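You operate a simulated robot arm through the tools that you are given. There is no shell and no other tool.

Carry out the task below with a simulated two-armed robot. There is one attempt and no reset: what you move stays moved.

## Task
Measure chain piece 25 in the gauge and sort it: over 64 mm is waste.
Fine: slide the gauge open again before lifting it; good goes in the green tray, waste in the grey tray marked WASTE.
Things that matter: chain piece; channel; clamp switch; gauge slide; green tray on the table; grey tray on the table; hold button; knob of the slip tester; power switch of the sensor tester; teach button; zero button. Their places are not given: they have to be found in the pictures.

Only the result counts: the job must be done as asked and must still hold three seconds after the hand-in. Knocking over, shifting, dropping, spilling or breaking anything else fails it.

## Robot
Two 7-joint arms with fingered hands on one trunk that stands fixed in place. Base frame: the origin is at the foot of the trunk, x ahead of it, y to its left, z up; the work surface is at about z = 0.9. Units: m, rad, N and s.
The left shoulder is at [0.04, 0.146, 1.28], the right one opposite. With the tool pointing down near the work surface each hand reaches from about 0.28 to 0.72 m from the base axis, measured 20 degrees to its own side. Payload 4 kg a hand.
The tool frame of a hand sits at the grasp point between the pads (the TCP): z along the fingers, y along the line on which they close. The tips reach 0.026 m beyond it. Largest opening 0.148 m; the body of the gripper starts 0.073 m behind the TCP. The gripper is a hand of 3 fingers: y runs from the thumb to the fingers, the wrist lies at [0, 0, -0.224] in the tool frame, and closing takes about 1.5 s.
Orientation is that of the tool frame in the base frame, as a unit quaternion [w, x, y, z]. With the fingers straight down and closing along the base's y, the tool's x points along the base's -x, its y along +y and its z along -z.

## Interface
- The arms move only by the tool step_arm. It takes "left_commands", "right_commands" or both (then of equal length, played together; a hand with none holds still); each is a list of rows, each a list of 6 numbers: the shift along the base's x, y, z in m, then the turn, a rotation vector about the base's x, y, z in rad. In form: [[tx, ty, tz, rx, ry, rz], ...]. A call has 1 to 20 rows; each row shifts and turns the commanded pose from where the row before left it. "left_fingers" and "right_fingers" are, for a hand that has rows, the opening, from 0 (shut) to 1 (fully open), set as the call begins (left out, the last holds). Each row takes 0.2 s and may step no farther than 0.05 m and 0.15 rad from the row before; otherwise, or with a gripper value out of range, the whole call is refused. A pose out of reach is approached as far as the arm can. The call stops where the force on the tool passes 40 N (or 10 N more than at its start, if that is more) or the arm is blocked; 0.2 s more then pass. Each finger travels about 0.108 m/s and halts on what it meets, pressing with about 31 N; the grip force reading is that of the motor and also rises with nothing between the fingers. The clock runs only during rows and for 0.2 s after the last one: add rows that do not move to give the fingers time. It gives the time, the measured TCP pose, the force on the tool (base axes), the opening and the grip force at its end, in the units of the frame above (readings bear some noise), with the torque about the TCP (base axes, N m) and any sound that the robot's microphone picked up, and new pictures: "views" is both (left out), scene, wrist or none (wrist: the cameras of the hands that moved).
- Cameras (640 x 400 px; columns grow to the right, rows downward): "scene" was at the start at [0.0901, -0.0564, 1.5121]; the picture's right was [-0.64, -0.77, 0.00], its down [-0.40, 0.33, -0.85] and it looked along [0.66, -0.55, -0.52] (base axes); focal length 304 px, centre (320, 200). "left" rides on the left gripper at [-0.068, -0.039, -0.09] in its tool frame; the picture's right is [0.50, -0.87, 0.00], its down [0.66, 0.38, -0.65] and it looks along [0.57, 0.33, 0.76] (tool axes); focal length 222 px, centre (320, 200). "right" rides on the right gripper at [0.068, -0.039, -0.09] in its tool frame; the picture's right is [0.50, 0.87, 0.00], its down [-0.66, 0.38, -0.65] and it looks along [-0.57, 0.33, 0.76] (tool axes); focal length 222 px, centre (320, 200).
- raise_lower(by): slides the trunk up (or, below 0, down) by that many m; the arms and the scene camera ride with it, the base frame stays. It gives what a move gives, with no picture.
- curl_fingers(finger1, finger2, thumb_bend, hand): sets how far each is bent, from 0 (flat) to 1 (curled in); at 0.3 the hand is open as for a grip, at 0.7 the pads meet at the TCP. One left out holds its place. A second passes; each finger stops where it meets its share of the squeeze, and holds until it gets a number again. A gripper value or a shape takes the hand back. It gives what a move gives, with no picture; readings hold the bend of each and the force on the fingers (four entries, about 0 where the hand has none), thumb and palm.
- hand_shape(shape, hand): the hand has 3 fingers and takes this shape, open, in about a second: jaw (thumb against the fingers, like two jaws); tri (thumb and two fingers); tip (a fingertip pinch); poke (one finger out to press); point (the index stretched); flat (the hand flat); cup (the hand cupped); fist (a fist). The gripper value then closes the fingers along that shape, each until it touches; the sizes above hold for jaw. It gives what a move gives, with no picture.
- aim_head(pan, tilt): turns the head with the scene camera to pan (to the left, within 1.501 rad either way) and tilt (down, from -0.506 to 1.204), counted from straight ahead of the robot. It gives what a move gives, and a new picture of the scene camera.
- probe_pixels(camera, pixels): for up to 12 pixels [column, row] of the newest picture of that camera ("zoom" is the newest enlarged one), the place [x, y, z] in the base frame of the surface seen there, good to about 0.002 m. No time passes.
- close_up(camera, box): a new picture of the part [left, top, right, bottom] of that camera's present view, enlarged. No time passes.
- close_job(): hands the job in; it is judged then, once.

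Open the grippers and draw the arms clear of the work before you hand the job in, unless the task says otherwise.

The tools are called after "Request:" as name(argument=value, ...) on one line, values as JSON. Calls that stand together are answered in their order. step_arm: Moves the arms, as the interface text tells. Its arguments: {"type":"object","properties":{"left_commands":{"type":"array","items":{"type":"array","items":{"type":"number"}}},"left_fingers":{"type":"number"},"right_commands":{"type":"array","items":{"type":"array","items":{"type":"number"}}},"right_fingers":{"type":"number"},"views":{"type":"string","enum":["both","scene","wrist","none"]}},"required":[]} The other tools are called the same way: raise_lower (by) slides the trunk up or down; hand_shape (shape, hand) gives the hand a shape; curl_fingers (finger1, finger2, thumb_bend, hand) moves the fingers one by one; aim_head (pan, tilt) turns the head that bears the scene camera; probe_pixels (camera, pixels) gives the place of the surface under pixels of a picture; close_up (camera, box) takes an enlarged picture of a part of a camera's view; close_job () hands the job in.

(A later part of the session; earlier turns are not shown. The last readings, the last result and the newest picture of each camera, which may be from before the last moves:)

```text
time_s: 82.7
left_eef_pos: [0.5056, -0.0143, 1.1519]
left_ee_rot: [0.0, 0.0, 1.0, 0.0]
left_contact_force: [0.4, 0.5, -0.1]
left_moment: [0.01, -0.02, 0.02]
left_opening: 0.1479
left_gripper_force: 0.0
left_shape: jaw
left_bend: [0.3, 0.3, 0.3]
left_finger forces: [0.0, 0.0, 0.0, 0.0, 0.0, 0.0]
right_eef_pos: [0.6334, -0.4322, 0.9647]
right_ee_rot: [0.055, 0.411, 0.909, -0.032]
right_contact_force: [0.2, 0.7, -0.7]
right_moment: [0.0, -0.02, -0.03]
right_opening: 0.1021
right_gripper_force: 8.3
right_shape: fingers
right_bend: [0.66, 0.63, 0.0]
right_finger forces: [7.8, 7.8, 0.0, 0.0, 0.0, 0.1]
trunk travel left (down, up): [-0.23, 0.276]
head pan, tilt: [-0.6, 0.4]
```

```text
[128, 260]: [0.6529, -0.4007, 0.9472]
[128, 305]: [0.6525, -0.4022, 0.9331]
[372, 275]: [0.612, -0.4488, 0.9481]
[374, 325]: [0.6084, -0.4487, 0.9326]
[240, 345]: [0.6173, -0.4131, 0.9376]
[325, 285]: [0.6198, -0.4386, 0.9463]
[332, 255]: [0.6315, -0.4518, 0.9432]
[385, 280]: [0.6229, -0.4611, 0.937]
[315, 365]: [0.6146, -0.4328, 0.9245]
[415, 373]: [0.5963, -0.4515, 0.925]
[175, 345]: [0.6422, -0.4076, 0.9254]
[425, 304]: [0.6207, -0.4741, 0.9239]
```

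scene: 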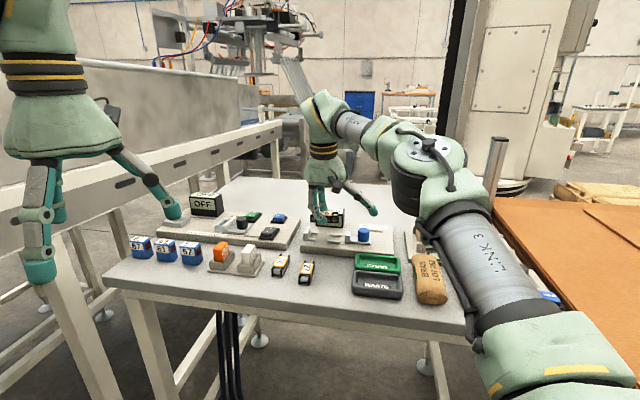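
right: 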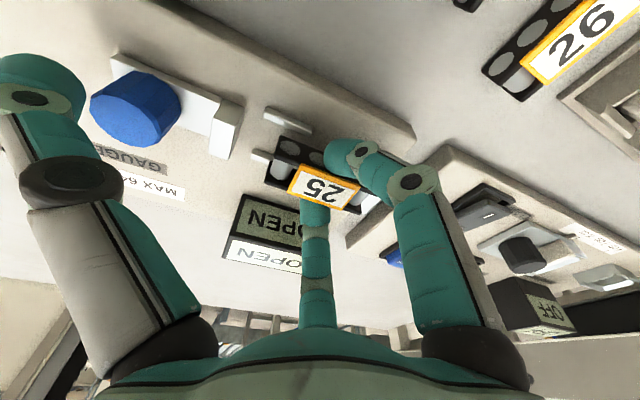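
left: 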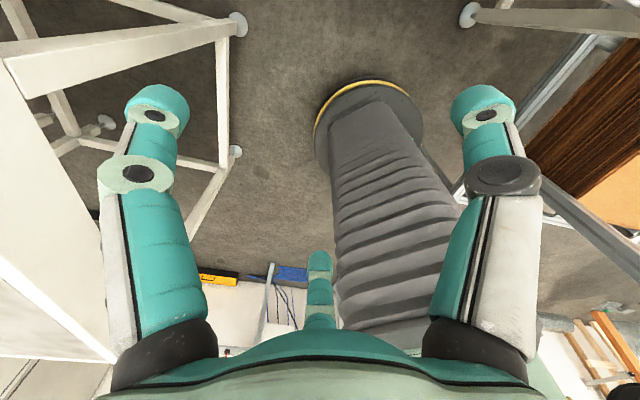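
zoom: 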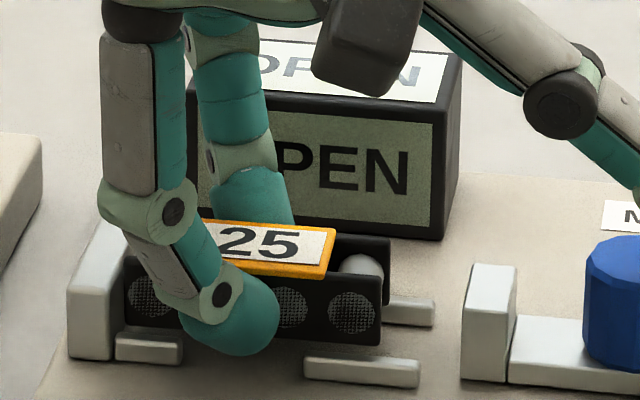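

Face readings suggest the piece is yawed about +2°; I correct −1.7° and lower 7 mm in 2 mm steps while watching thumb and tool forces.

Request:
step_arm(right_commands=[[0, 0, 0, 0, 0, -0.03], [0, 0, -0.003, 0, 0, 0], [0, 0, -0.002, 0, 0, 0], [0, 0, -0.002, 0, 0, 0], [0, 0, 0, 0, 0, 0]], views="none")

Request:
close_up(camera="scene", box=[300, 203, 360, 245])

Request:
close_up(camera="right", box=[230, 90, 430, 240])

```text
time_s: 83.9
left_eef_pos: [0.5061, -0.0147, 1.1519]
left_ee_rot: [0.0, 0.0, 1.0, -0.001]
left_contact_force: [0.2, -1.0, 0.1]
left_moment: [0.01, -0.01, 0.02]
left_opening: 0.1481
left_gripper_force: 0.0
left_shape: jaw
left_bend: [0.3, 0.3, 0.3]
left_finger forces: [0.0, 0.0, 0.0, 0.0, 0.0, 0.0]
right_eef_pos: [0.6344, -0.4328, 0.9569]
right_ee_rot: [0.054, 0.425, 0.903, -0.033]
right_contact_force: [1.3, 0.4, -0.4]
right_moment: [0.04, 0.01, -0.02]
right_opening: 0.1017
right_gripper_force: 7.7
right_shape: fingers
right_bend: [0.66, 0.63, 0.0]
right_finger forces: [7.6, 7.9, 0.0, 0.0, 0.0, 0.0]
trunk travel left (down, up): [-0.23, 0.276]
head pan, tilt: [-0.6, 0.4]
```

```text
9.52 times, centred on (330, 224) of scene
```

zoom: 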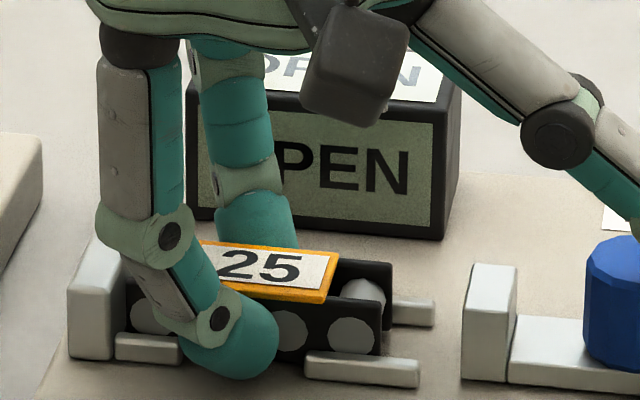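

```text
2.67 times, centred on (330, 165) of right
```

zoom: 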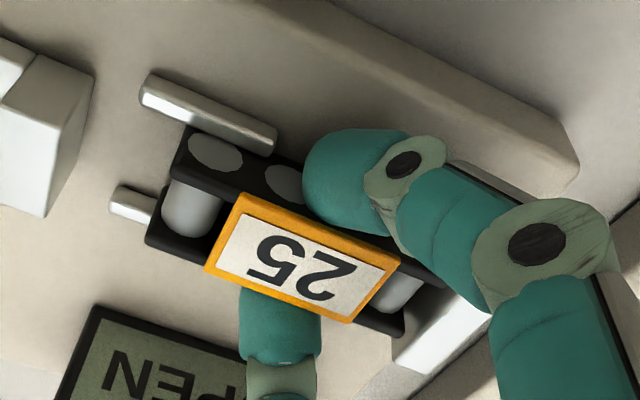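

No contact yet and the near plate is dropping behind the near rail. I lower another 4 mm in 1 mm steps.

Request:
step_arm(right_commands=[[0, 0, -0.001, 0, 0, 0], [0, 0, -0.001, 0, 0, 0], [0, 0, -0.001, 0, 0, 0], [0, 0, 0, 0, 0, 0]], views="none")

Request:
close_up(camera="scene", box=[300, 203, 360, 245])

Request:
probe_pixels(camera="zoom", pixels=[[325, 292], [200, 275], [332, 265], [375, 300], [385, 340], [130, 300], [130, 320], [300, 330], [350, 320], [390, 280], [240, 375], [375, 325]])

```text
time_s: 84.9
left_eef_pos: [0.5045, -0.0135, 1.1524]
left_ee_rot: [0.0, 0.0, 1.0, 0.0]
left_contact_force: [0.2, 0.6, -0.1]
left_moment: [-0.02, 0.01, -0.03]
left_opening: 0.1479
left_gripper_force: 0.0
left_shape: jaw
left_bend: [0.3, 0.3, 0.3]
left_finger forces: [0.0, 0.1, 0.2, 0.0, 0.0, 0.0]
right_eef_pos: [0.6332, -0.431, 0.9552]
right_ee_rot: [0.055, 0.424, 0.903, -0.032]
right_contact_force: [1.4, 0.3, 8.0]
right_moment: [0.0, -0.11, -0.01]
right_opening: 0.1011
right_gripper_force: 9.6
right_shape: fingers
right_bend: [0.66, 0.63, 0.0]
right_finger forces: [8.5, 10.1, 0.0, 0.1, 0.0, 0.0]
trunk travel left (down, up): [-0.23, 0.276]
head pan, tilt: [-0.6, 0.4]
```

```text
9.52 times, centred on (330, 224) of scene
```

zoom: 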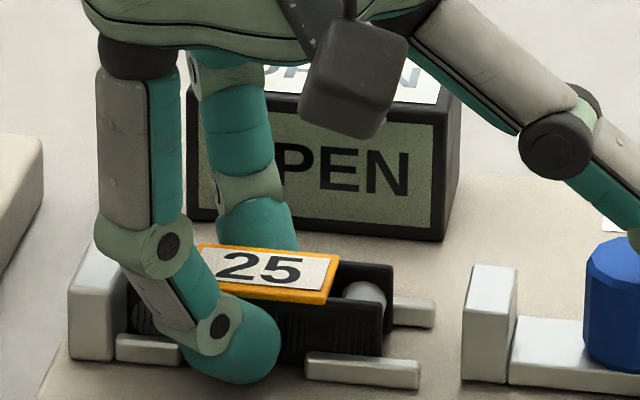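

```text
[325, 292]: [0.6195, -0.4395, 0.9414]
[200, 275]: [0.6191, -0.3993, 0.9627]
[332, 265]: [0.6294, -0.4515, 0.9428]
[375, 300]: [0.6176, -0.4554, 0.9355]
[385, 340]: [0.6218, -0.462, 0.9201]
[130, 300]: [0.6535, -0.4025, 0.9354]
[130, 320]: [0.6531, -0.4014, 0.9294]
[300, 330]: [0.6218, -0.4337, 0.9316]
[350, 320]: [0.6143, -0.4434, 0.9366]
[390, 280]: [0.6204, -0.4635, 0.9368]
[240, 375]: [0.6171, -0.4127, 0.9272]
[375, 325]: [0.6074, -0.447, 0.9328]
```

The piece is bottomed in the channel (8 N up, label top at 0.942 as expected). I open both fingers slightly and then lift clear.

Request:
curl_fingers(hand="right", finger1=0.63, finger2=0.6)

Request:
close_up(camera="scene", box=[300, 203, 360, 245])

Request:
close_up(camera="right", box=[230, 90, 430, 240])

```text
time_s: 85.9
left_eef_pos: [0.505, -0.0132, 1.1517]
left_ee_rot: [0.0, 0.0, 1.0, 0.0]
left_contact_force: [0.4, 0.0, -0.9]
left_moment: [0.05, 0.0, 0.03]
left_opening: 0.1481
left_gripper_force: 0.1
left_shape: jaw
left_bend: [0.3, 0.3, 0.3]
left_finger forces: [0.0, 0.0, 0.0, 0.0, 0.0, 0.1]
right_eef_pos: [0.6339, -0.4322, 0.9547]
right_ee_rot: [0.054, 0.425, 0.903, -0.033]
right_contact_force: [-2.0, 0.7, 5.0]
right_moment: [0.07, 0.1, 0.02]
right_opening: 0.1064
right_gripper_force: 2.8
right_shape: fingers
right_bend: [0.64, 0.6, 0.0]
right_finger forces: [5.8, 0.0, 0.0, 0.1, 0.0, 0.1]
trunk travel left (down, up): [-0.23, 0.276]
head pan, tilt: [-0.6, 0.4]
```

```text
9.52 times, centred on (330, 224) of scene
```

zoom: 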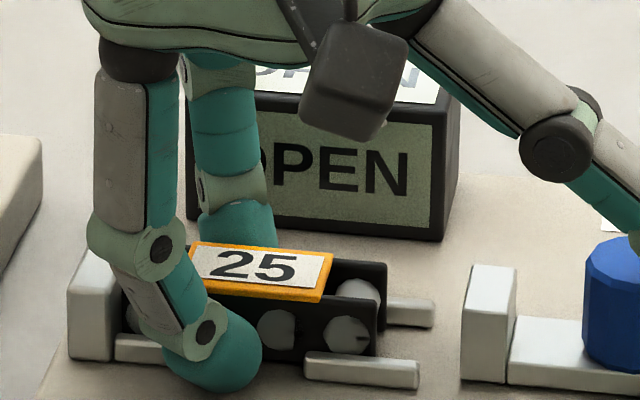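

```text
2.67 times, centred on (330, 165) of right
```

zoom: 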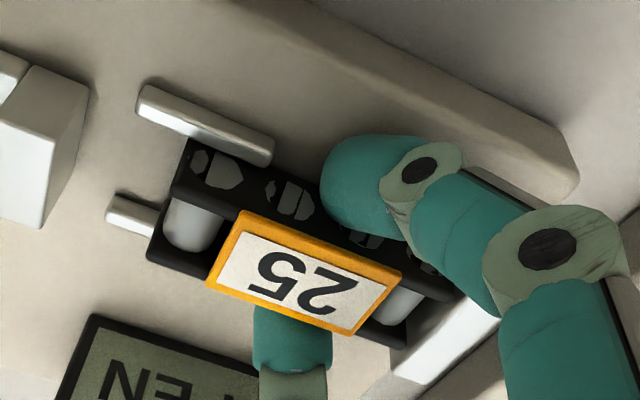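

Finger1 shows 5.8 N against the rail/floor, piece appears seated between the rails. I lift straight up slowly.

Request:
step_arm(right_commands=[[0, 0, 0.003, 0, 0, 0], [0, 0, 0.003, 0, 0, 0], [0, 0, 0.005, 0, 0, 0], [0, 0, 0, 0, 0, 0]], views="none")

Request:
close_up(camera="scene", box=[300, 203, 360, 245])

```text
time_s: 86.9
left_eef_pos: [0.5071, -0.0135, 1.1508]
left_ee_rot: [0.0, -0.001, 1.0, 0.001]
left_contact_force: [-0.4, -0.6, -0.4]
left_moment: [-0.01, 0.04, -0.02]
left_opening: 0.148
left_gripper_force: 0.1
left_shape: jaw
left_bend: [0.3, 0.3, 0.3]
left_finger forces: [0.0, 0.0, 0.1, 0.0, 0.0, 0.0]
right_eef_pos: [0.6339, -0.4319, 0.9648]
right_ee_rot: [0.054, 0.425, 0.903, -0.033]
right_contact_force: [0.5, 0.3, 0.1]
right_moment: [0.0, 0.02, -0.04]
right_opening: 0.1109
right_gripper_force: 0.1
right_shape: fingers
right_bend: [0.63, 0.6, 0.0]
right_finger forces: [0.1, 0.0, 0.0, 0.1, 0.0, 0.0]
trunk travel left (down, up): [-0.23, 0.276]
head pan, tilt: [-0.6, 0.4]
```

```text
9.52 times, centred on (330, 224) of scene
```

zoom: 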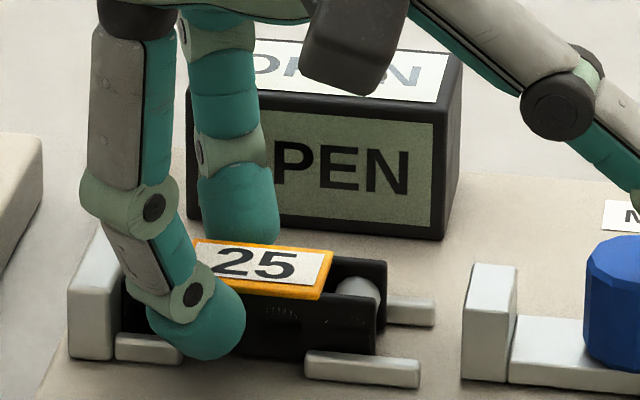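

The piece stayed in the channel. I raise the hand further and back off to view the gauge clearly.

Request:
step_arm(right_commands=[[0, 0, 0.015, 0, 0, 0], [0, 0, 0.02, 0, 0, 0], [0, 0, 0.025, 0, 0, 0], [0, 0, 0.025, 0, 0, 0], [-0.02, 0.0, 0.01, 0.028, 0.0287, 0], [-0.02, 0.0, 0, 0.028, 0.0287, 0], [-0.02, 0.0, 0, 0.028, 0.0287, 0], [-0.02, -0.02, 0, 0, 0, 0], [-0.02, -0.02, 0, 0, 0, 0], [0, 0, 0, 0, 0, 0]])

Request:
close_up(camera="scene", box=[300, 195, 400, 260])

```text
time_s: 89.1
left_eef_pos: [0.5059, -0.0141, 1.1522]
left_ee_rot: [0.0, 0.0, 1.0, 0.0]
left_contact_force: [0.2, 0.0, 0.0]
left_moment: [0.02, 0.0, -0.01]
left_opening: 0.1477
left_gripper_force: 0.0
left_shape: jaw
left_bend: [0.3, 0.3, 0.3]
left_finger forces: [0.0, 0.0, 0.0, 0.0, 0.1, 0.1]
right_eef_pos: [0.5188, -0.4717, 1.0542]
right_ee_rot: [-0.003, 0.425, 0.905, -0.014]
right_contact_force: [0.2, 0.4, 0.3]
right_moment: [-0.04, 0.01, -0.02]
right_opening: 0.1108
right_gripper_force: 0.0
right_shape: fingers
right_bend: [0.63, 0.6, 0.0]
right_finger forces: [0.0, 0.1, 0.0, 0.0, 0.1, 0.1]
right hand out of reach, approached as far as the arm can: row 2, 3, 4
trunk travel left (down, up): [-0.23, 0.276]
head pan, tilt: [-0.6, 0.4]
```

scene: 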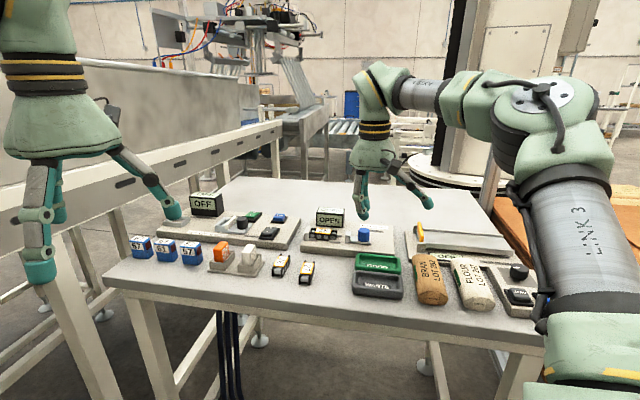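
right: 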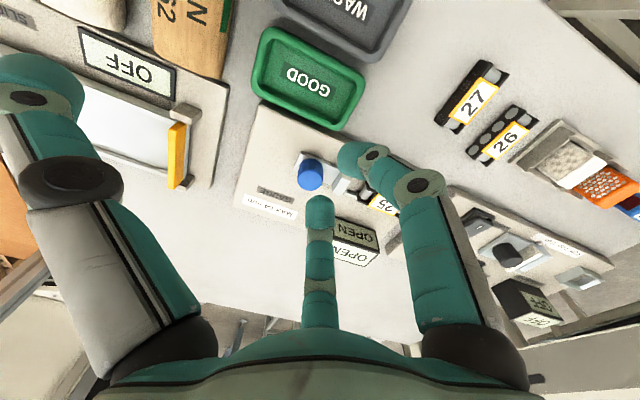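

```text
6.15 times, centred on (350, 228) of scene
```

zoom: 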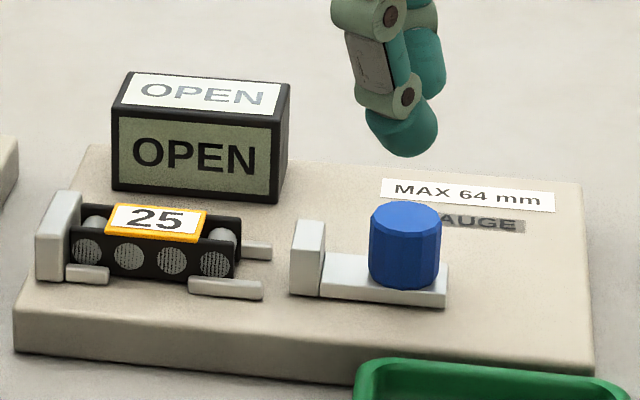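

Piece 25 sits properly in the channel against the anvil end and the display still says OPEN. Next I probe the knob and slide to grip the knob with all three fingers.

Request:
probe_pixels(camera="zoom", pixels=[[405, 203], [405, 215], [405, 228], [375, 217], [435, 219], [405, 260], [372, 250], [437, 255], [445, 285], [325, 285], [295, 240], [238, 260]])

Request:
probe_pixels(camera="right", pixels=[[310, 172], [300, 165], [320, 172], [312, 182], [300, 180], [320, 180]])

```text
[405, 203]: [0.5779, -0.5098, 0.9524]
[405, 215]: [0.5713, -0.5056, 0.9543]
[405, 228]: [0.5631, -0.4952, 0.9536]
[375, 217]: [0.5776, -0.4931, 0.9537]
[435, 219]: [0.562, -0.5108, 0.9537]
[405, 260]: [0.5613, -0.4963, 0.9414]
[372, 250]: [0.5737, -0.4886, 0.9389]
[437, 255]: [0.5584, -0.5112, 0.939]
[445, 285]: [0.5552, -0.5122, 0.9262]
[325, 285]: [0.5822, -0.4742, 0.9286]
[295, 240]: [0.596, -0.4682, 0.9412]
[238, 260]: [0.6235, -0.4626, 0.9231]
```

```text
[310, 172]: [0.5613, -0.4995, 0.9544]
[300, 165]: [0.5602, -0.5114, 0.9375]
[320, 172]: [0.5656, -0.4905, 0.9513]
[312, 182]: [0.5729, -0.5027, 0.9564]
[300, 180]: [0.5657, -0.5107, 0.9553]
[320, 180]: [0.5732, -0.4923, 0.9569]
```

Knob centre is (0.5705,-0.5026), top at 0.954, radius ≈12 mm. I preshape all three fingers to 0.54, move above the knob with a 6° outward tilt, and descend to TCP z 0.995.

Request:
curl_fingers(hand="right", finger1=0.54, finger2=0.54, thumb_bend=0.54)

Request:
step_arm(right_commands=[[0.01, -0.006, 0, -0.0114, -0.0176, 0], [0.01, -0.006, 0, -0.0114, -0.0176, 0], [0.01, -0.006, 0, -0.0114, -0.0176, 0], [0.01, -0.006, 0, -0.0114, -0.0176, 0], [0.0099, -0.0058, 0, -0.0116, -0.0177, 0], [0, 0, -0.02, 0, 0, 0], [0, 0, -0.02, 0, 0, 0], [0, 0, -0.019, 0, 0, 0], [0, 0, 0, 0, 0, 0]])

Request:
close_up(camera="scene", box=[310, 190, 410, 260])

```text
time_s: 90.1
left_eef_pos: [0.5069, -0.0144, 1.152]
left_ee_rot: [0.0, 0.0, 1.0, 0.0]
left_contact_force: [-1.0, -1.0, 0.5]
left_moment: [0.02, 0.01, -0.02]
left_opening: 0.148
left_gripper_force: 0.2
left_shape: jaw
left_bend: [0.3, 0.3, 0.3]
left_finger forces: [0.1, 0.0, 0.1, 0.0, 0.0, 0.0]
right_eef_pos: [0.5184, -0.472, 1.0556]
right_ee_rot: [-0.002, 0.425, 0.905, -0.013]
right_contact_force: [0.3, 0.0, -0.1]
right_moment: [0.01, 0.03, 0.01]
right_opening: 0.0487
right_gripper_force: 0.0
right_shape: fingers
right_bend: [0.54, 0.54, 0.54]
right_finger forces: [0.0, 0.0, 0.0, 0.0, 0.0, 0.1]
trunk travel left (down, up): [-0.23, 0.276]
head pan, tilt: [-0.6, 0.4]
```

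```text
time_s: 92.1
left_eef_pos: [0.5056, -0.0151, 1.1517]
left_ee_rot: [0.0, 0.0, 1.0, 0.0]
left_contact_force: [0.0, -0.3, -0.6]
left_moment: [-0.01, 0.01, 0.0]
left_opening: 0.148
left_gripper_force: 0.1
left_shape: jaw
left_bend: [0.3, 0.3, 0.3]
left_finger forces: [0.0, 0.0, 0.0, 0.1, 0.0, 0.0]
right_eef_pos: [0.5687, -0.502, 0.9965]
right_ee_rot: [0.048, 0.425, 0.903, -0.021]
right_contact_force: [-0.7, 0.1, -0.1]
right_moment: [0.02, -0.03, 0.04]
right_opening: 0.0487
right_gripper_force: 0.1
right_shape: fingers
right_bend: [0.54, 0.54, 0.54]
right_finger forces: [0.0, 0.1, 0.0, 0.0, 0.0, 0.0]
trunk travel left (down, up): [-0.23, 0.276]
head pan, tilt: [-0.6, 0.4]
```

scene: 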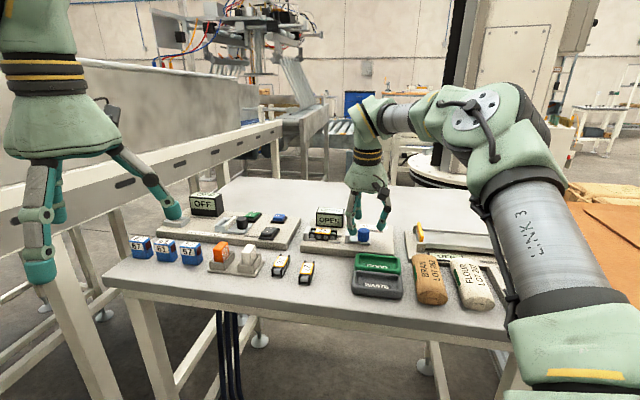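
right: 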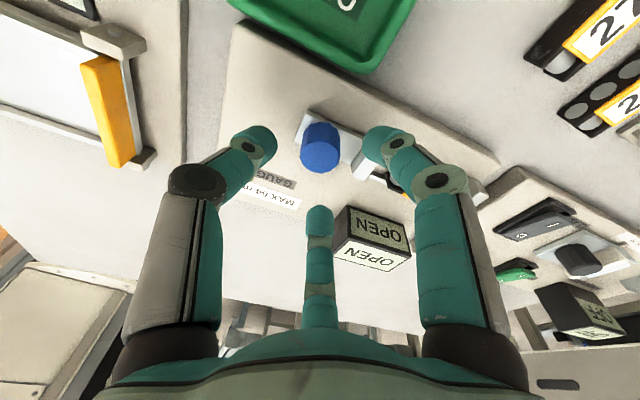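

```text
5.71 times, centred on (360, 225) of scene
```

zoom: 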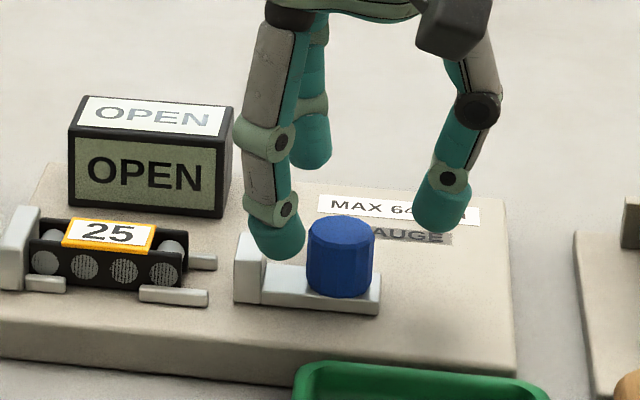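

The three fingers surround the knob with clearance to the jaw. I descend to TCP z 0.963 and look.

Request:
step_arm(right_commands=[[0, 0, -0.01, 0, 0, 0], [0, 0, -0.01, 0, 0, 0], [0, 0, -0.007, 0, 0, 0], [0, 0, -0.006, 0, 0, 0], [0, 0, 0, 0, 0, 0]], views="wrist")

Request:
close_up(camera="scene", box=[320, 205, 400, 260])

```text
time_s: 93.3
left_eef_pos: [0.5057, -0.013, 1.1518]
left_ee_rot: [0.0, 0.0, 1.0, 0.0]
left_contact_force: [-0.1, 0.7, 0.1]
left_moment: [0.0, -0.01, -0.01]
left_opening: 0.1478
left_gripper_force: 0.0
left_shape: jaw
left_bend: [0.3, 0.3, 0.3]
left_finger forces: [0.0, 0.1, 0.1, 0.0, 0.0, 0.0]
right_eef_pos: [0.5703, -0.5024, 0.964]
right_ee_rot: [0.05, 0.424, 0.904, -0.02]
right_contact_force: [0.9, 0.7, 0.3]
right_moment: [0.01, -0.01, 0.0]
right_opening: 0.0489
right_gripper_force: 0.0
right_shape: fingers
right_bend: [0.54, 0.54, 0.54]
right_finger forces: [0.0, 0.0, 0.1, 0.0, 0.0, 0.0]
trunk travel left (down, up): [-0.23, 0.276]
head pan, tilt: [-0.6, 0.4]
```

right: 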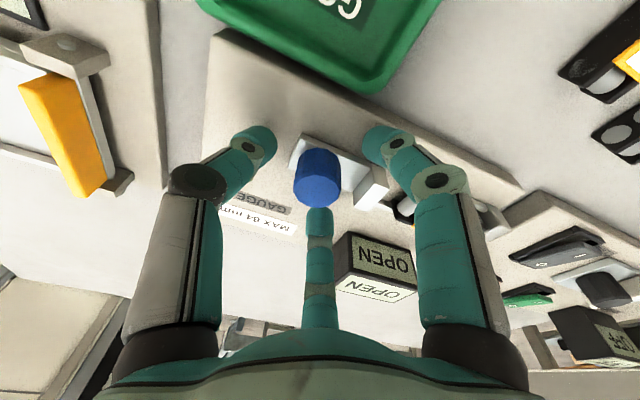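

```text
7.27 times, centred on (360, 232) of scene
```

zoom: 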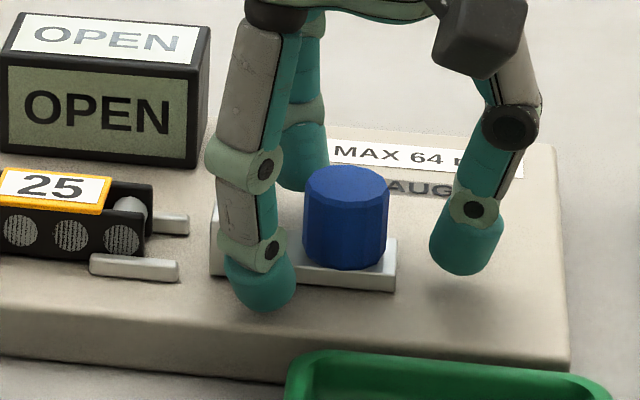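

All three tips are around the knob without contact. I close them on the knob.

Request:
curl_fingers(hand="right", finger1=0.7, finger2=0.7, thumb_bend=0.7)

Request:
close_up(camera="scene", box=[310, 195, 410, 260])

```text
time_s: 94.3
left_eef_pos: [0.5065, -0.0148, 1.1512]
left_ee_rot: [0.001, 0.0, 1.0, 0.0]
left_contact_force: [0.1, -0.3, 0.7]
left_moment: [0.01, -0.01, -0.01]
left_opening: 0.1482
left_gripper_force: 0.0
left_shape: jaw
left_bend: [0.3, 0.3, 0.3]
left_finger forces: [0.1, 0.0, 0.0, 0.0, 0.1, 0.1]
right_eef_pos: [0.5695, -0.5018, 0.9624]
right_ee_rot: [0.049, 0.425, 0.904, -0.02]
right_contact_force: [-1.2, 0.2, -2.1]
right_moment: [0.01, -0.01, 0.0]
right_opening: 0.0186
right_gripper_force: 9.9
right_shape: fingers
right_bend: [0.63, 0.63, 0.65]
right_finger forces: [6.2, 5.8, 0.1, 0.0, 7.5, 0.0]
trunk travel left (down, up): [-0.23, 0.276]
head pan, tilt: [-0.6, 0.4]
```

```text
6.15 times, centred on (360, 228) of scene
```

zoom: 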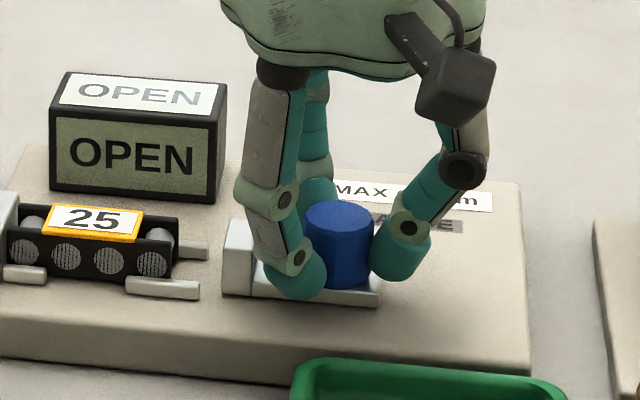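

Knob is gripped. I slide it toward the anvil along +u: 18 mm first, in 3 mm steps.

Request:
step_arm(right_commands=[[0.0021, 0.00215, 0, 0, 0, 0], [0.0021, 0.00215, 0, 0, 0, 0], [0.0021, 0.00215, 0, 0, 0, 0], [0.0021, 0.00215, 0, 0, 0, 0], [0.0021, 0.00215, 0, 0, 0, 0], [0.0021, 0.00215, 0, 0, 0, 0], [0, 0, 0, 0, 0, 0]], views="none")

Request:
close_up(camera="scene", box=[300, 195, 400, 260])

```text
time_s: 95.9
left_eef_pos: [0.5064, -0.0136, 1.1525]
left_ee_rot: [0.0, 0.0, 1.0, -0.001]
left_contact_force: [-0.2, -0.3, -0.2]
left_moment: [-0.01, -0.01, 0.0]
left_opening: 0.1479
left_gripper_force: 0.0
left_shape: jaw
left_bend: [0.3, 0.3, 0.3]
left_finger forces: [0.0, 0.1, 0.0, 0.0, 0.0, 0.1]
right_eef_pos: [0.581, -0.4893, 0.963]
right_ee_rot: [0.05, 0.425, 0.904, -0.02]
right_contact_force: [-0.3, -0.9, -1.0]
right_moment: [0.05, -0.02, -0.02]
right_opening: 0.0186
right_gripper_force: 10.0
right_shape: fingers
right_bend: [0.63, 0.63, 0.65]
right_finger forces: [5.8, 6.3, 0.0, 0.0, 7.3, 0.0]
trunk travel left (down, up): [-0.23, 0.276]
head pan, tilt: [-0.6, 0.4]
```

```text
6.15 times, centred on (350, 228) of scene
```

zoom: 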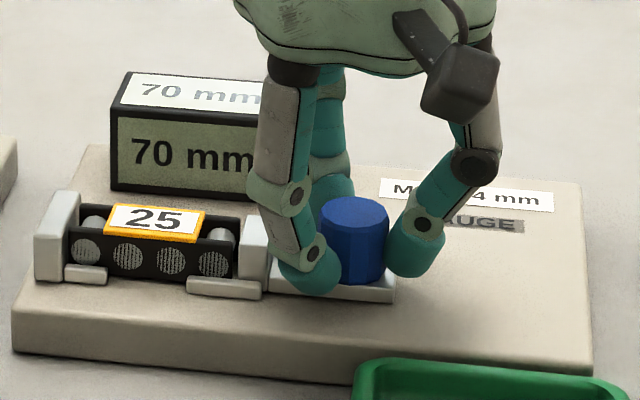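

The display now reads 70 mm and the jaw is close to the piece. I continue in 1 mm steps until it presses.

Request:
step_arm(right_commands=[[0.0007, 0.00072, 0, 0, 0, 0], [0.0007, 0.00072, 0, 0, 0, 0], [0.0007, 0.00072, 0, 0, 0, 0], [0.0007, 0.00072, 0, 0, 0, 0], [0, 0, 0, 0, 0, 0]], views="none")

Request:
close_up(camera="scene", box=[300, 195, 400, 260])

```text
time_s: 97.1
left_eef_pos: [0.5057, -0.0153, 1.1519]
left_ee_rot: [0.0, -0.001, 1.0, 0.0]
left_contact_force: [-0.5, 0.1, 1.4]
left_moment: [0.01, 0.0, 0.03]
left_opening: 0.1479
left_gripper_force: 0.1
left_shape: jaw
left_bend: [0.3, 0.3, 0.3]
left_finger forces: [0.0, 0.0, 0.0, 0.1, 0.0, 0.0]
right_eef_pos: [0.5841, -0.4861, 0.9628]
right_ee_rot: [0.05, 0.424, 0.904, -0.02]
right_contact_force: [-0.2, -2.7, 0.1]
right_moment: [-0.04, 0.01, -0.04]
right_opening: 0.0183
right_gripper_force: 10.0
right_shape: fingers
right_bend: [0.64, 0.63, 0.65]
right_finger forces: [5.5, 6.4, 0.0, 0.0, 8.6, 0.0]
trunk travel left (down, up): [-0.23, 0.276]
head pan, tilt: [-0.6, 0.4]
```

```text
6.15 times, centred on (350, 228) of scene
```

zoom: 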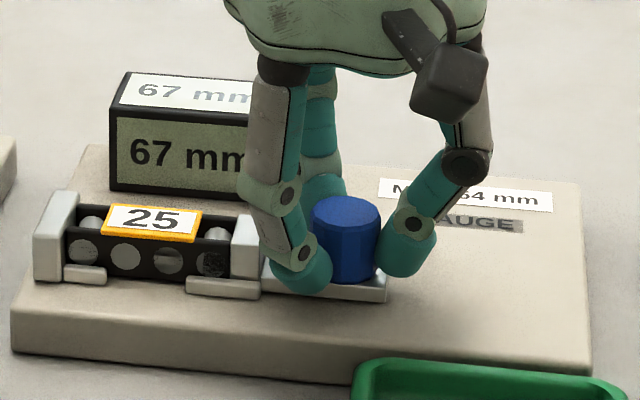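

Reads 67 mm with slight force building (piece near the anvil). I continue in 1 mm steps.

Request:
step_arm(right_commands=[[0.0007, 0.00072, 0, 0, 0, 0], [0.0007, 0.00072, 0, 0, 0, 0], [0.0007, 0.00072, 0, 0, 0, 0], [0, 0, 0, 0, 0, 0]], views="none")

Request:
close_up(camera="scene", box=[300, 195, 400, 260])

```text
time_s: 98.1
left_eef_pos: [0.5049, -0.0152, 1.1526]
left_ee_rot: [0.0, 0.0, 1.0, 0.0]
left_contact_force: [0.0, -0.4, -0.1]
left_moment: [-0.02, 0.02, 0.0]
left_opening: 0.1479
left_gripper_force: 0.0
left_shape: jaw
left_bend: [0.3, 0.3, 0.3]
left_finger forces: [0.0, 0.1, 0.0, 0.0, 0.0, 0.0]
right_eef_pos: [0.5853, -0.4852, 0.9622]
right_ee_rot: [0.049, 0.425, 0.904, -0.02]
right_contact_force: [-5.6, -5.7, -0.6]
right_moment: [-0.19, 0.16, -0.01]
right_opening: 0.0185
right_gripper_force: 10.4
right_shape: fingers
right_bend: [0.64, 0.63, 0.65]
right_finger forces: [4.5, 5.5, 0.1, 0.0, 11.3, 0.1]
trunk travel left (down, up): [-0.23, 0.276]
head pan, tilt: [-0.6, 0.4]
```

```text
6.15 times, centred on (350, 228) of scene
```

zoom: 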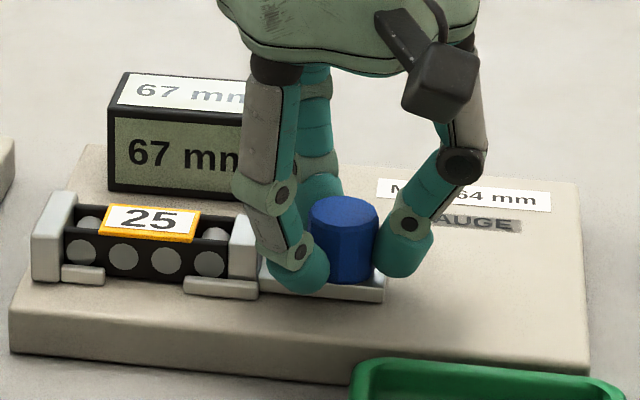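

The slide now resists with ~8 N and reads 67 mm. I press a little more to confirm the value is stable and inspect the piece ends.

Request:
step_arm(right_commands=[[0.0007, 0.00072, 0, 0, 0, 0], [0.0007, 0.00072, 0, 0, 0, 0], [0, 0, 0, 0, 0, 0], [0, 0, 0, 0, 0, 0]], views="none")

Request:
close_up(camera="scene", box=[300, 200, 350, 245])

Request:
close_up(camera="right", box=[300, 120, 480, 300])

```text
time_s: 99.1
left_eef_pos: [0.5048, -0.0153, 1.1527]
left_ee_rot: [0.001, 0.001, 1.0, 0.001]
left_contact_force: [-0.5, -1.0, 0.2]
left_moment: [0.0, 0.0, 0.0]
left_opening: 0.1481
left_gripper_force: 0.1
left_shape: jaw
left_bend: [0.3, 0.3, 0.3]
left_finger forces: [0.0, 0.0, 0.0, 0.1, 0.1, 0.1]
right_eef_pos: [0.5863, -0.4852, 0.9632]
right_ee_rot: [0.05, 0.425, 0.904, -0.019]
right_contact_force: [-7.1, -9.1, 0.7]
right_moment: [-0.22, 0.2, -0.03]
right_opening: 0.0184
right_gripper_force: 10.7
right_shape: fingers
right_bend: [0.65, 0.64, 0.64]
right_finger forces: [3.6, 5.0, 0.0, 0.0, 12.9, 0.1]
trunk travel left (down, up): [-0.23, 0.276]
head pan, tilt: [-0.6, 0.4]
```

```text
8.89 times, centred on (325, 222) of scene
```

zoom: 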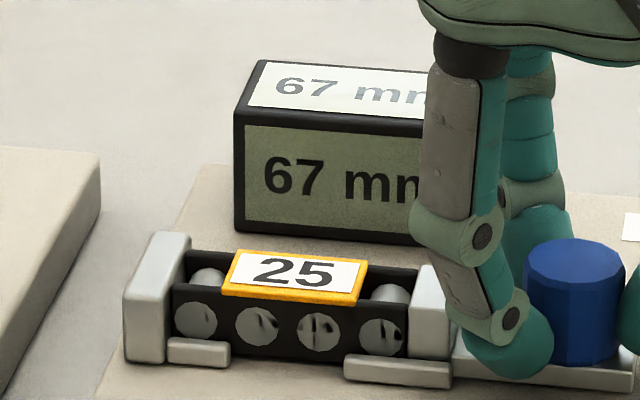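

```text
2.22 times, centred on (390, 210) of right
```

zoom: 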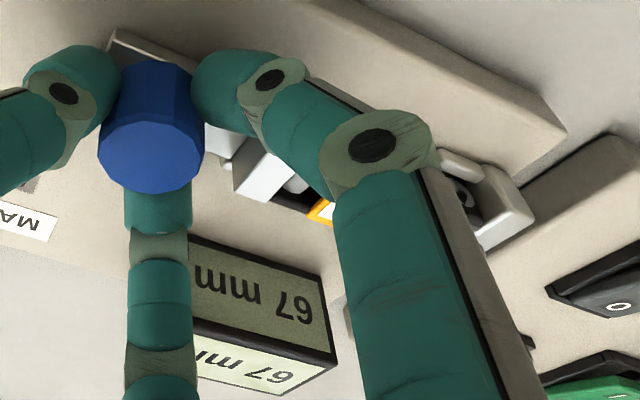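

The piece is flush between anvil and jaw under 11 N and reads 67 mm, over 64 mm, so it is waste. I slide the gauge open again, 27 mm along −u.

Request:
step_arm(right_commands=[[-0.0021, -0.00215, 0, 0, 0, 0], [-0.0021, -0.00215, 0, 0, 0, 0], [-0.0021, -0.00215, 0, 0, 0, 0], [-0.0021, -0.00215, 0, 0, 0, 0], [-0.0021, -0.00215, 0, 0, 0, 0], [-0.0021, -0.00215, 0, 0, 0, 0], [-0.0021, -0.00215, 0, 0, 0, 0], [-0.0021, -0.00215, 0, 0, 0, 0], [-0.0018, -0.0018, 0, 0, 0, 0], [0, 0, 0, 0, 0, 0]], views="none")

Request:
close_up(camera="scene", box=[300, 195, 400, 260])

```text
time_s: 101.3
left_eef_pos: [0.5057, -0.0148, 1.1513]
left_ee_rot: [0.0, 0.0, 1.0, -0.001]
left_contact_force: [-0.2, 0.1, 0.4]
left_moment: [-0.01, 0.01, 0.0]
left_opening: 0.1481
left_gripper_force: 0.1
left_shape: jaw
left_bend: [0.3, 0.3, 0.3]
left_finger forces: [0.1, 0.0, 0.1, 0.0, 0.1, 0.1]
right_eef_pos: [0.5695, -0.502, 0.9634]
right_ee_rot: [0.049, 0.425, 0.903, -0.02]
right_contact_force: [0.2, 0.5, -2.8]
right_moment: [0.03, 0.01, -0.05]
right_opening: 0.0184
right_gripper_force: 10.0
right_shape: fingers
right_bend: [0.64, 0.63, 0.65]
right_finger forces: [6.5, 6.0, 0.0, 0.0, 7.2, 0.0]
trunk travel left (down, up): [-0.23, 0.276]
head pan, tilt: [-0.6, 0.4]
```

```text
6.15 times, centred on (350, 228) of scene
```

zoom: 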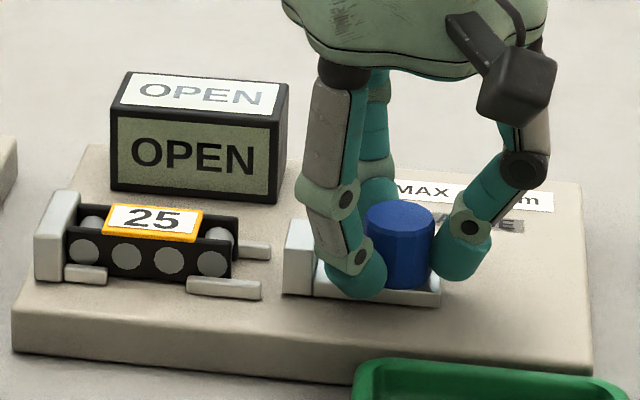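

The display says OPEN again and the piece stayed. I release the knob and lift off straight up.

Request:
curl_fingers(hand="right", finger1=0.55, finger2=0.55, thumb_bend=0.55)

Request:
step_arm(right_commands=[[0, 0, 0.005, 0, 0, 0], [0, 0, 0.015, 0, 0, 0], [0, 0, 0.025, 0, 0, 0], [0, 0, 0.025, 0, 0, 0], [0, 0, 0, 0, 0, 0]], views="none")

Request:
curl_fingers(hand="right", finger1=0.6, finger2=0.6, thumb_bend=0.0)

Request:
close_up(camera="scene", box=[300, 203, 360, 245])

Request:
probe_pixels(camera="zoom", pixels=[[125, 270], [125, 315], [355, 295], [355, 330], [200, 250], [190, 285], [315, 292], [325, 262], [130, 250], [370, 290], [310, 365], [410, 373]])

```text
time_s: 102.3
left_eef_pos: [0.5055, -0.0147, 1.1524]
left_ee_rot: [0.0, 0.0, 1.0, 0.0]
left_contact_force: [-0.6, 0.0, 0.6]
left_moment: [-0.01, 0.0, -0.01]
left_opening: 0.1482
left_gripper_force: 0.2
left_shape: jaw
left_bend: [0.3, 0.3, 0.3]
left_finger forces: [0.0, 0.1, 0.0, 0.0, 0.0, 0.1]
right_eef_pos: [0.5703, -0.5007, 0.9639]
right_ee_rot: [0.049, 0.424, 0.904, -0.021]
right_contact_force: [0.1, -0.7, -0.8]
right_moment: [-0.03, 0.01, 0.01]
right_opening: 0.0451
right_gripper_force: 0.1
right_shape: fingers
right_bend: [0.55, 0.55, 0.55]
right_finger forces: [0.0, 0.0, 0.1, 0.0, 0.0, 0.0]
trunk travel left (down, up): [-0.23, 0.276]
head pan, tilt: [-0.6, 0.4]
```

```text
time_s: 103.5
left_eef_pos: [0.5063, -0.0144, 1.1531]
left_ee_rot: [0.0, 0.001, 1.0, 0.001]
left_contact_force: [0.8, -0.2, 0.2]
left_moment: [-0.02, 0.0, 0.04]
left_opening: 0.1479
left_gripper_force: 0.2
left_shape: jaw
left_bend: [0.3, 0.3, 0.3]
left_finger forces: [0.0, 0.1, 0.0, 0.1, 0.0, 0.0]
right_eef_pos: [0.5686, -0.5008, 1.0337]
right_ee_rot: [0.05, 0.424, 0.904, -0.02]
right_contact_force: [-0.2, -0.1, -0.6]
right_moment: [-0.01, 0.01, -0.02]
right_opening: 0.0451
right_gripper_force: 0.0
right_shape: fingers
right_bend: [0.55, 0.55, 0.55]
right_finger forces: [0.0, 0.1, 0.0, 0.0, 0.0, 0.0]
trunk travel left (down, up): [-0.23, 0.276]
head pan, tilt: [-0.6, 0.4]
```

```text
time_s: 104.5
left_eef_pos: [0.5057, -0.0149, 1.1528]
left_ee_rot: [0.0, 0.0, 1.0, 0.0]
left_contact_force: [-0.7, 0.0, -0.2]
left_moment: [-0.02, -0.01, 0.01]
left_opening: 0.1477
left_gripper_force: 0.1
left_shape: jaw
left_bend: [0.3, 0.3, 0.3]
left_finger forces: [0.1, 0.0, 0.0, 0.0, 0.0, 0.0]
right_eef_pos: [0.5696, -0.5012, 1.033]
right_ee_rot: [0.049, 0.424, 0.904, -0.02]
right_contact_force: [0.5, -0.7, 0.2]
right_moment: [-0.02, 0.0, -0.03]
right_opening: 0.1143
right_gripper_force: 0.0
right_shape: fingers
right_bend: [0.6, 0.6, 0.0]
right_finger forces: [0.1, 0.0, 0.0, 0.0, 0.0, 0.0]
trunk travel left (down, up): [-0.23, 0.276]
head pan, tilt: [-0.6, 0.4]
```

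```text
9.52 times, centred on (330, 224) of scene
```

zoom: 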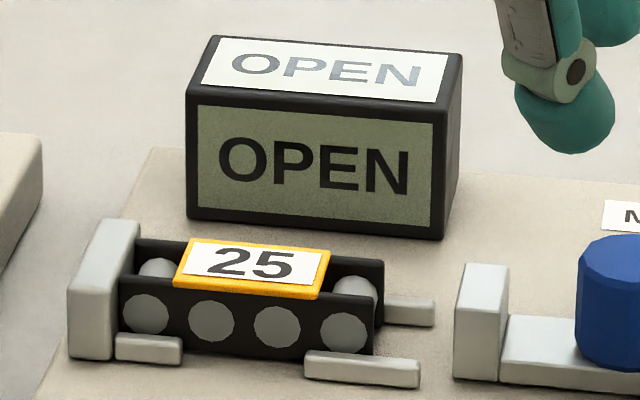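

```text
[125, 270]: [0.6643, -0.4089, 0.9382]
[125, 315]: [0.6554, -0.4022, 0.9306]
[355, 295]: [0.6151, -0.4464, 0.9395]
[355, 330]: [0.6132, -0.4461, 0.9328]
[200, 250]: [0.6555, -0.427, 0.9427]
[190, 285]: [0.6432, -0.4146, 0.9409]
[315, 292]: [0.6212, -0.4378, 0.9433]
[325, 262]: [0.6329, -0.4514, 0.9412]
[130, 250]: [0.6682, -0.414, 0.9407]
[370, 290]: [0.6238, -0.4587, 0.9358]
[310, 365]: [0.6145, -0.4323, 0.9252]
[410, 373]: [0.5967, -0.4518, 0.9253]
```

OPEN, piece at u≈0.1365, w≈0.759. I set the insertion bends (0.615/0.585, thumb flat), add a little tilt, and move above the piece at TCP (0.6322,-0.4333).

Request:
curl_fingers(hand="right", finger1=0.615, finger2=0.585)

Request:
step_arm(right_commands=[[0.009, 0.0097, 0, -0.014, 0, 0], [0.009, 0.0097, 0, -0.014, 0, 0], [0.009, 0.0097, 0, 0, 0, 0], [0.009, 0.0097, 0, 0, 0, 0], [0.009, 0.0097, 0, 0, 0, 0], [0.009, 0.0097, 0, 0, 0, 0], [0.0086, 0.0097, 0, 0, 0, 0], [0, 0, -0.02, 0, 0, 0], [0, 0, -0.02, 0, 0, 0], [0, 0, 0, 0, 0, 0]])

Request:
close_up(camera="scene", box=[300, 195, 390, 255])

```text
time_s: 105.5
left_eef_pos: [0.5056, -0.0136, 1.152]
left_ee_rot: [0.0, 0.0, 1.0, 0.0]
left_contact_force: [0.5, 0.4, 0.2]
left_moment: [0.01, -0.03, -0.05]
left_opening: 0.148
left_gripper_force: 0.1
left_shape: jaw
left_bend: [0.3, 0.3, 0.3]
left_finger forces: [0.0, 0.1, 0.0, 0.1, 0.0, 0.1]
right_eef_pos: [0.5691, -0.5021, 1.0333]
right_ee_rot: [0.049, 0.424, 0.904, -0.02]
right_contact_force: [-0.4, 0.1, -0.1]
right_moment: [-0.02, -0.01, 0.02]
right_opening: 0.1129
right_gripper_force: 0.1
right_shape: fingers
right_bend: [0.61, 0.58, 0.0]
right_finger forces: [0.0, 0.0, 0.0, 0.0, 0.1, 0.0]
trunk travel left (down, up): [-0.23, 0.276]
head pan, tilt: [-0.6, 0.4]
```

```text
time_s: 107.7
left_eef_pos: [0.5066, -0.0138, 1.1521]
left_ee_rot: [-0.001, 0.0, 1.0, 0.0]
left_contact_force: [-0.3, 0.0, 0.4]
left_moment: [-0.02, -0.01, 0.0]
left_opening: 0.1476
left_gripper_force: 0.0
left_shape: jaw
left_bend: [0.3, 0.3, 0.3]
left_finger forces: [0.0, 0.1, 0.0, 0.0, 0.0, 0.0]
right_eef_pos: [0.6226, -0.4326, 0.992]
right_ee_rot: [0.056, 0.424, 0.903, -0.033]
right_contact_force: [-0.1, 0.0, -0.9]
right_moment: [-0.02, 0.01, -0.03]
right_opening: 0.113
right_gripper_force: 0.0
right_shape: fingers
right_bend: [0.61, 0.58, 0.0]
right_finger forces: [0.1, 0.0, 0.0, 0.0, 0.1, 0.0]
right hand out of reach, approached as far as the arm can: row 7
trunk travel left (down, up): [-0.23, 0.276]
head pan, tilt: [-0.6, 0.4]
```

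scene: 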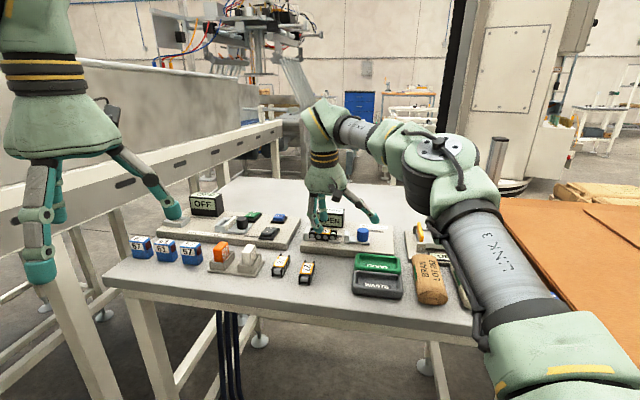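
right: 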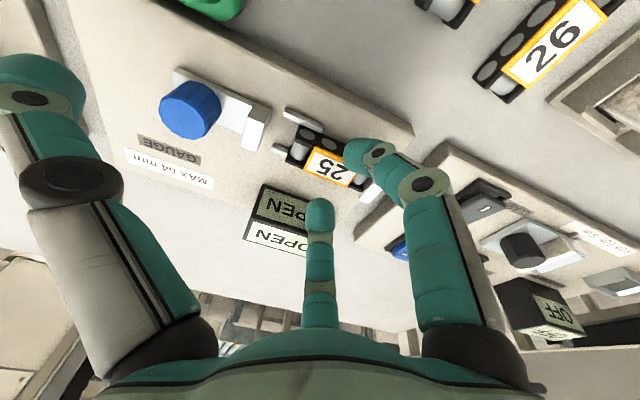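

```text
6.67 times, centred on (345, 225) of scene
```

zoom: 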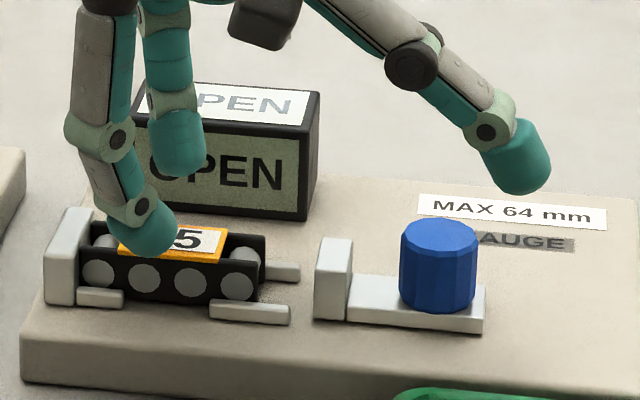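

I'm short by about 10 mm; I try the remaining step at this lower height in small steps.

Request:
step_arm(right_commands=[[0.0025, 0, 0, 0, 0, 0], [0.0025, -0.0003, 0, 0, 0, 0], [0.0025, -0.0003, 0, 0, 0, 0], [0.0021, 0, 0, 0, 0, 0], [0, 0, 0, 0, 0, 0]], views="none")

Request:
close_up(camera="scene", box=[300, 198, 360, 245])

Request:
probe_pixels(camera="zoom", pixels=[[180, 215], [200, 240], [160, 230], [205, 225], [225, 150], [245, 160], [265, 150], [240, 175], [180, 195], [215, 205], [150, 210], [230, 130]])

```text
time_s: 108.9
left_eef_pos: [0.5057, -0.0141, 1.1512]
left_ee_rot: [-0.001, 0.0, 1.0, 0.0]
left_contact_force: [-0.1, -0.1, 0.1]
left_moment: [-0.01, 0.04, 0.04]
left_opening: 0.1478
left_gripper_force: 0.0
left_shape: jaw
left_bend: [0.3, 0.3, 0.3]
left_finger forces: [0.0, 0.0, 0.0, 0.0, 0.1, 0.0]
right_eef_pos: [0.6309, -0.433, 0.9917]
right_ee_rot: [0.056, 0.423, 0.904, -0.032]
right_contact_force: [0.0, 0.3, 0.1]
right_moment: [0.05, 0.02, 0.0]
right_opening: 0.1134
right_gripper_force: 0.1
right_shape: fingers
right_bend: [0.61, 0.58, 0.0]
right_finger forces: [0.0, 0.0, 0.0, 0.0, 0.1, 0.1]
trunk travel left (down, up): [-0.23, 0.276]
head pan, tilt: [-0.6, 0.4]
```

```text
8.51 times, centred on (330, 222) of scene
```

zoom: 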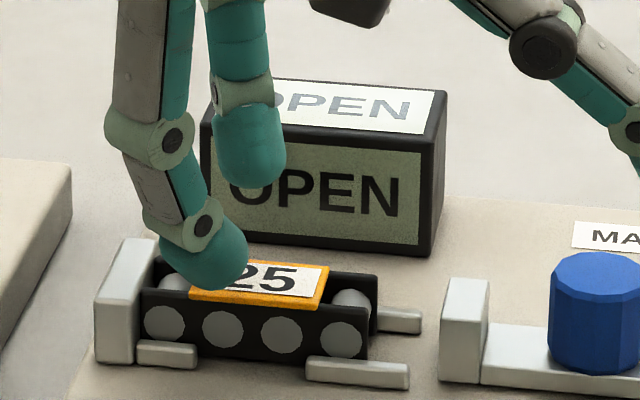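

```text
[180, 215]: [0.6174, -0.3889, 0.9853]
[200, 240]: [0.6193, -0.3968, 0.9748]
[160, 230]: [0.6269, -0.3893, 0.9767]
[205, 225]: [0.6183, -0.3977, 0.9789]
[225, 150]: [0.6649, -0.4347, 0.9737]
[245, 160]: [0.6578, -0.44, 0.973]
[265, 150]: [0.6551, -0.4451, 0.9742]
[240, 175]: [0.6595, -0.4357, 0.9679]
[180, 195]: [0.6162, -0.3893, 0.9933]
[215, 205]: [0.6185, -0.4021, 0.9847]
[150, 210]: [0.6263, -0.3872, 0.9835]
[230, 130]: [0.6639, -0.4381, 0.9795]
```

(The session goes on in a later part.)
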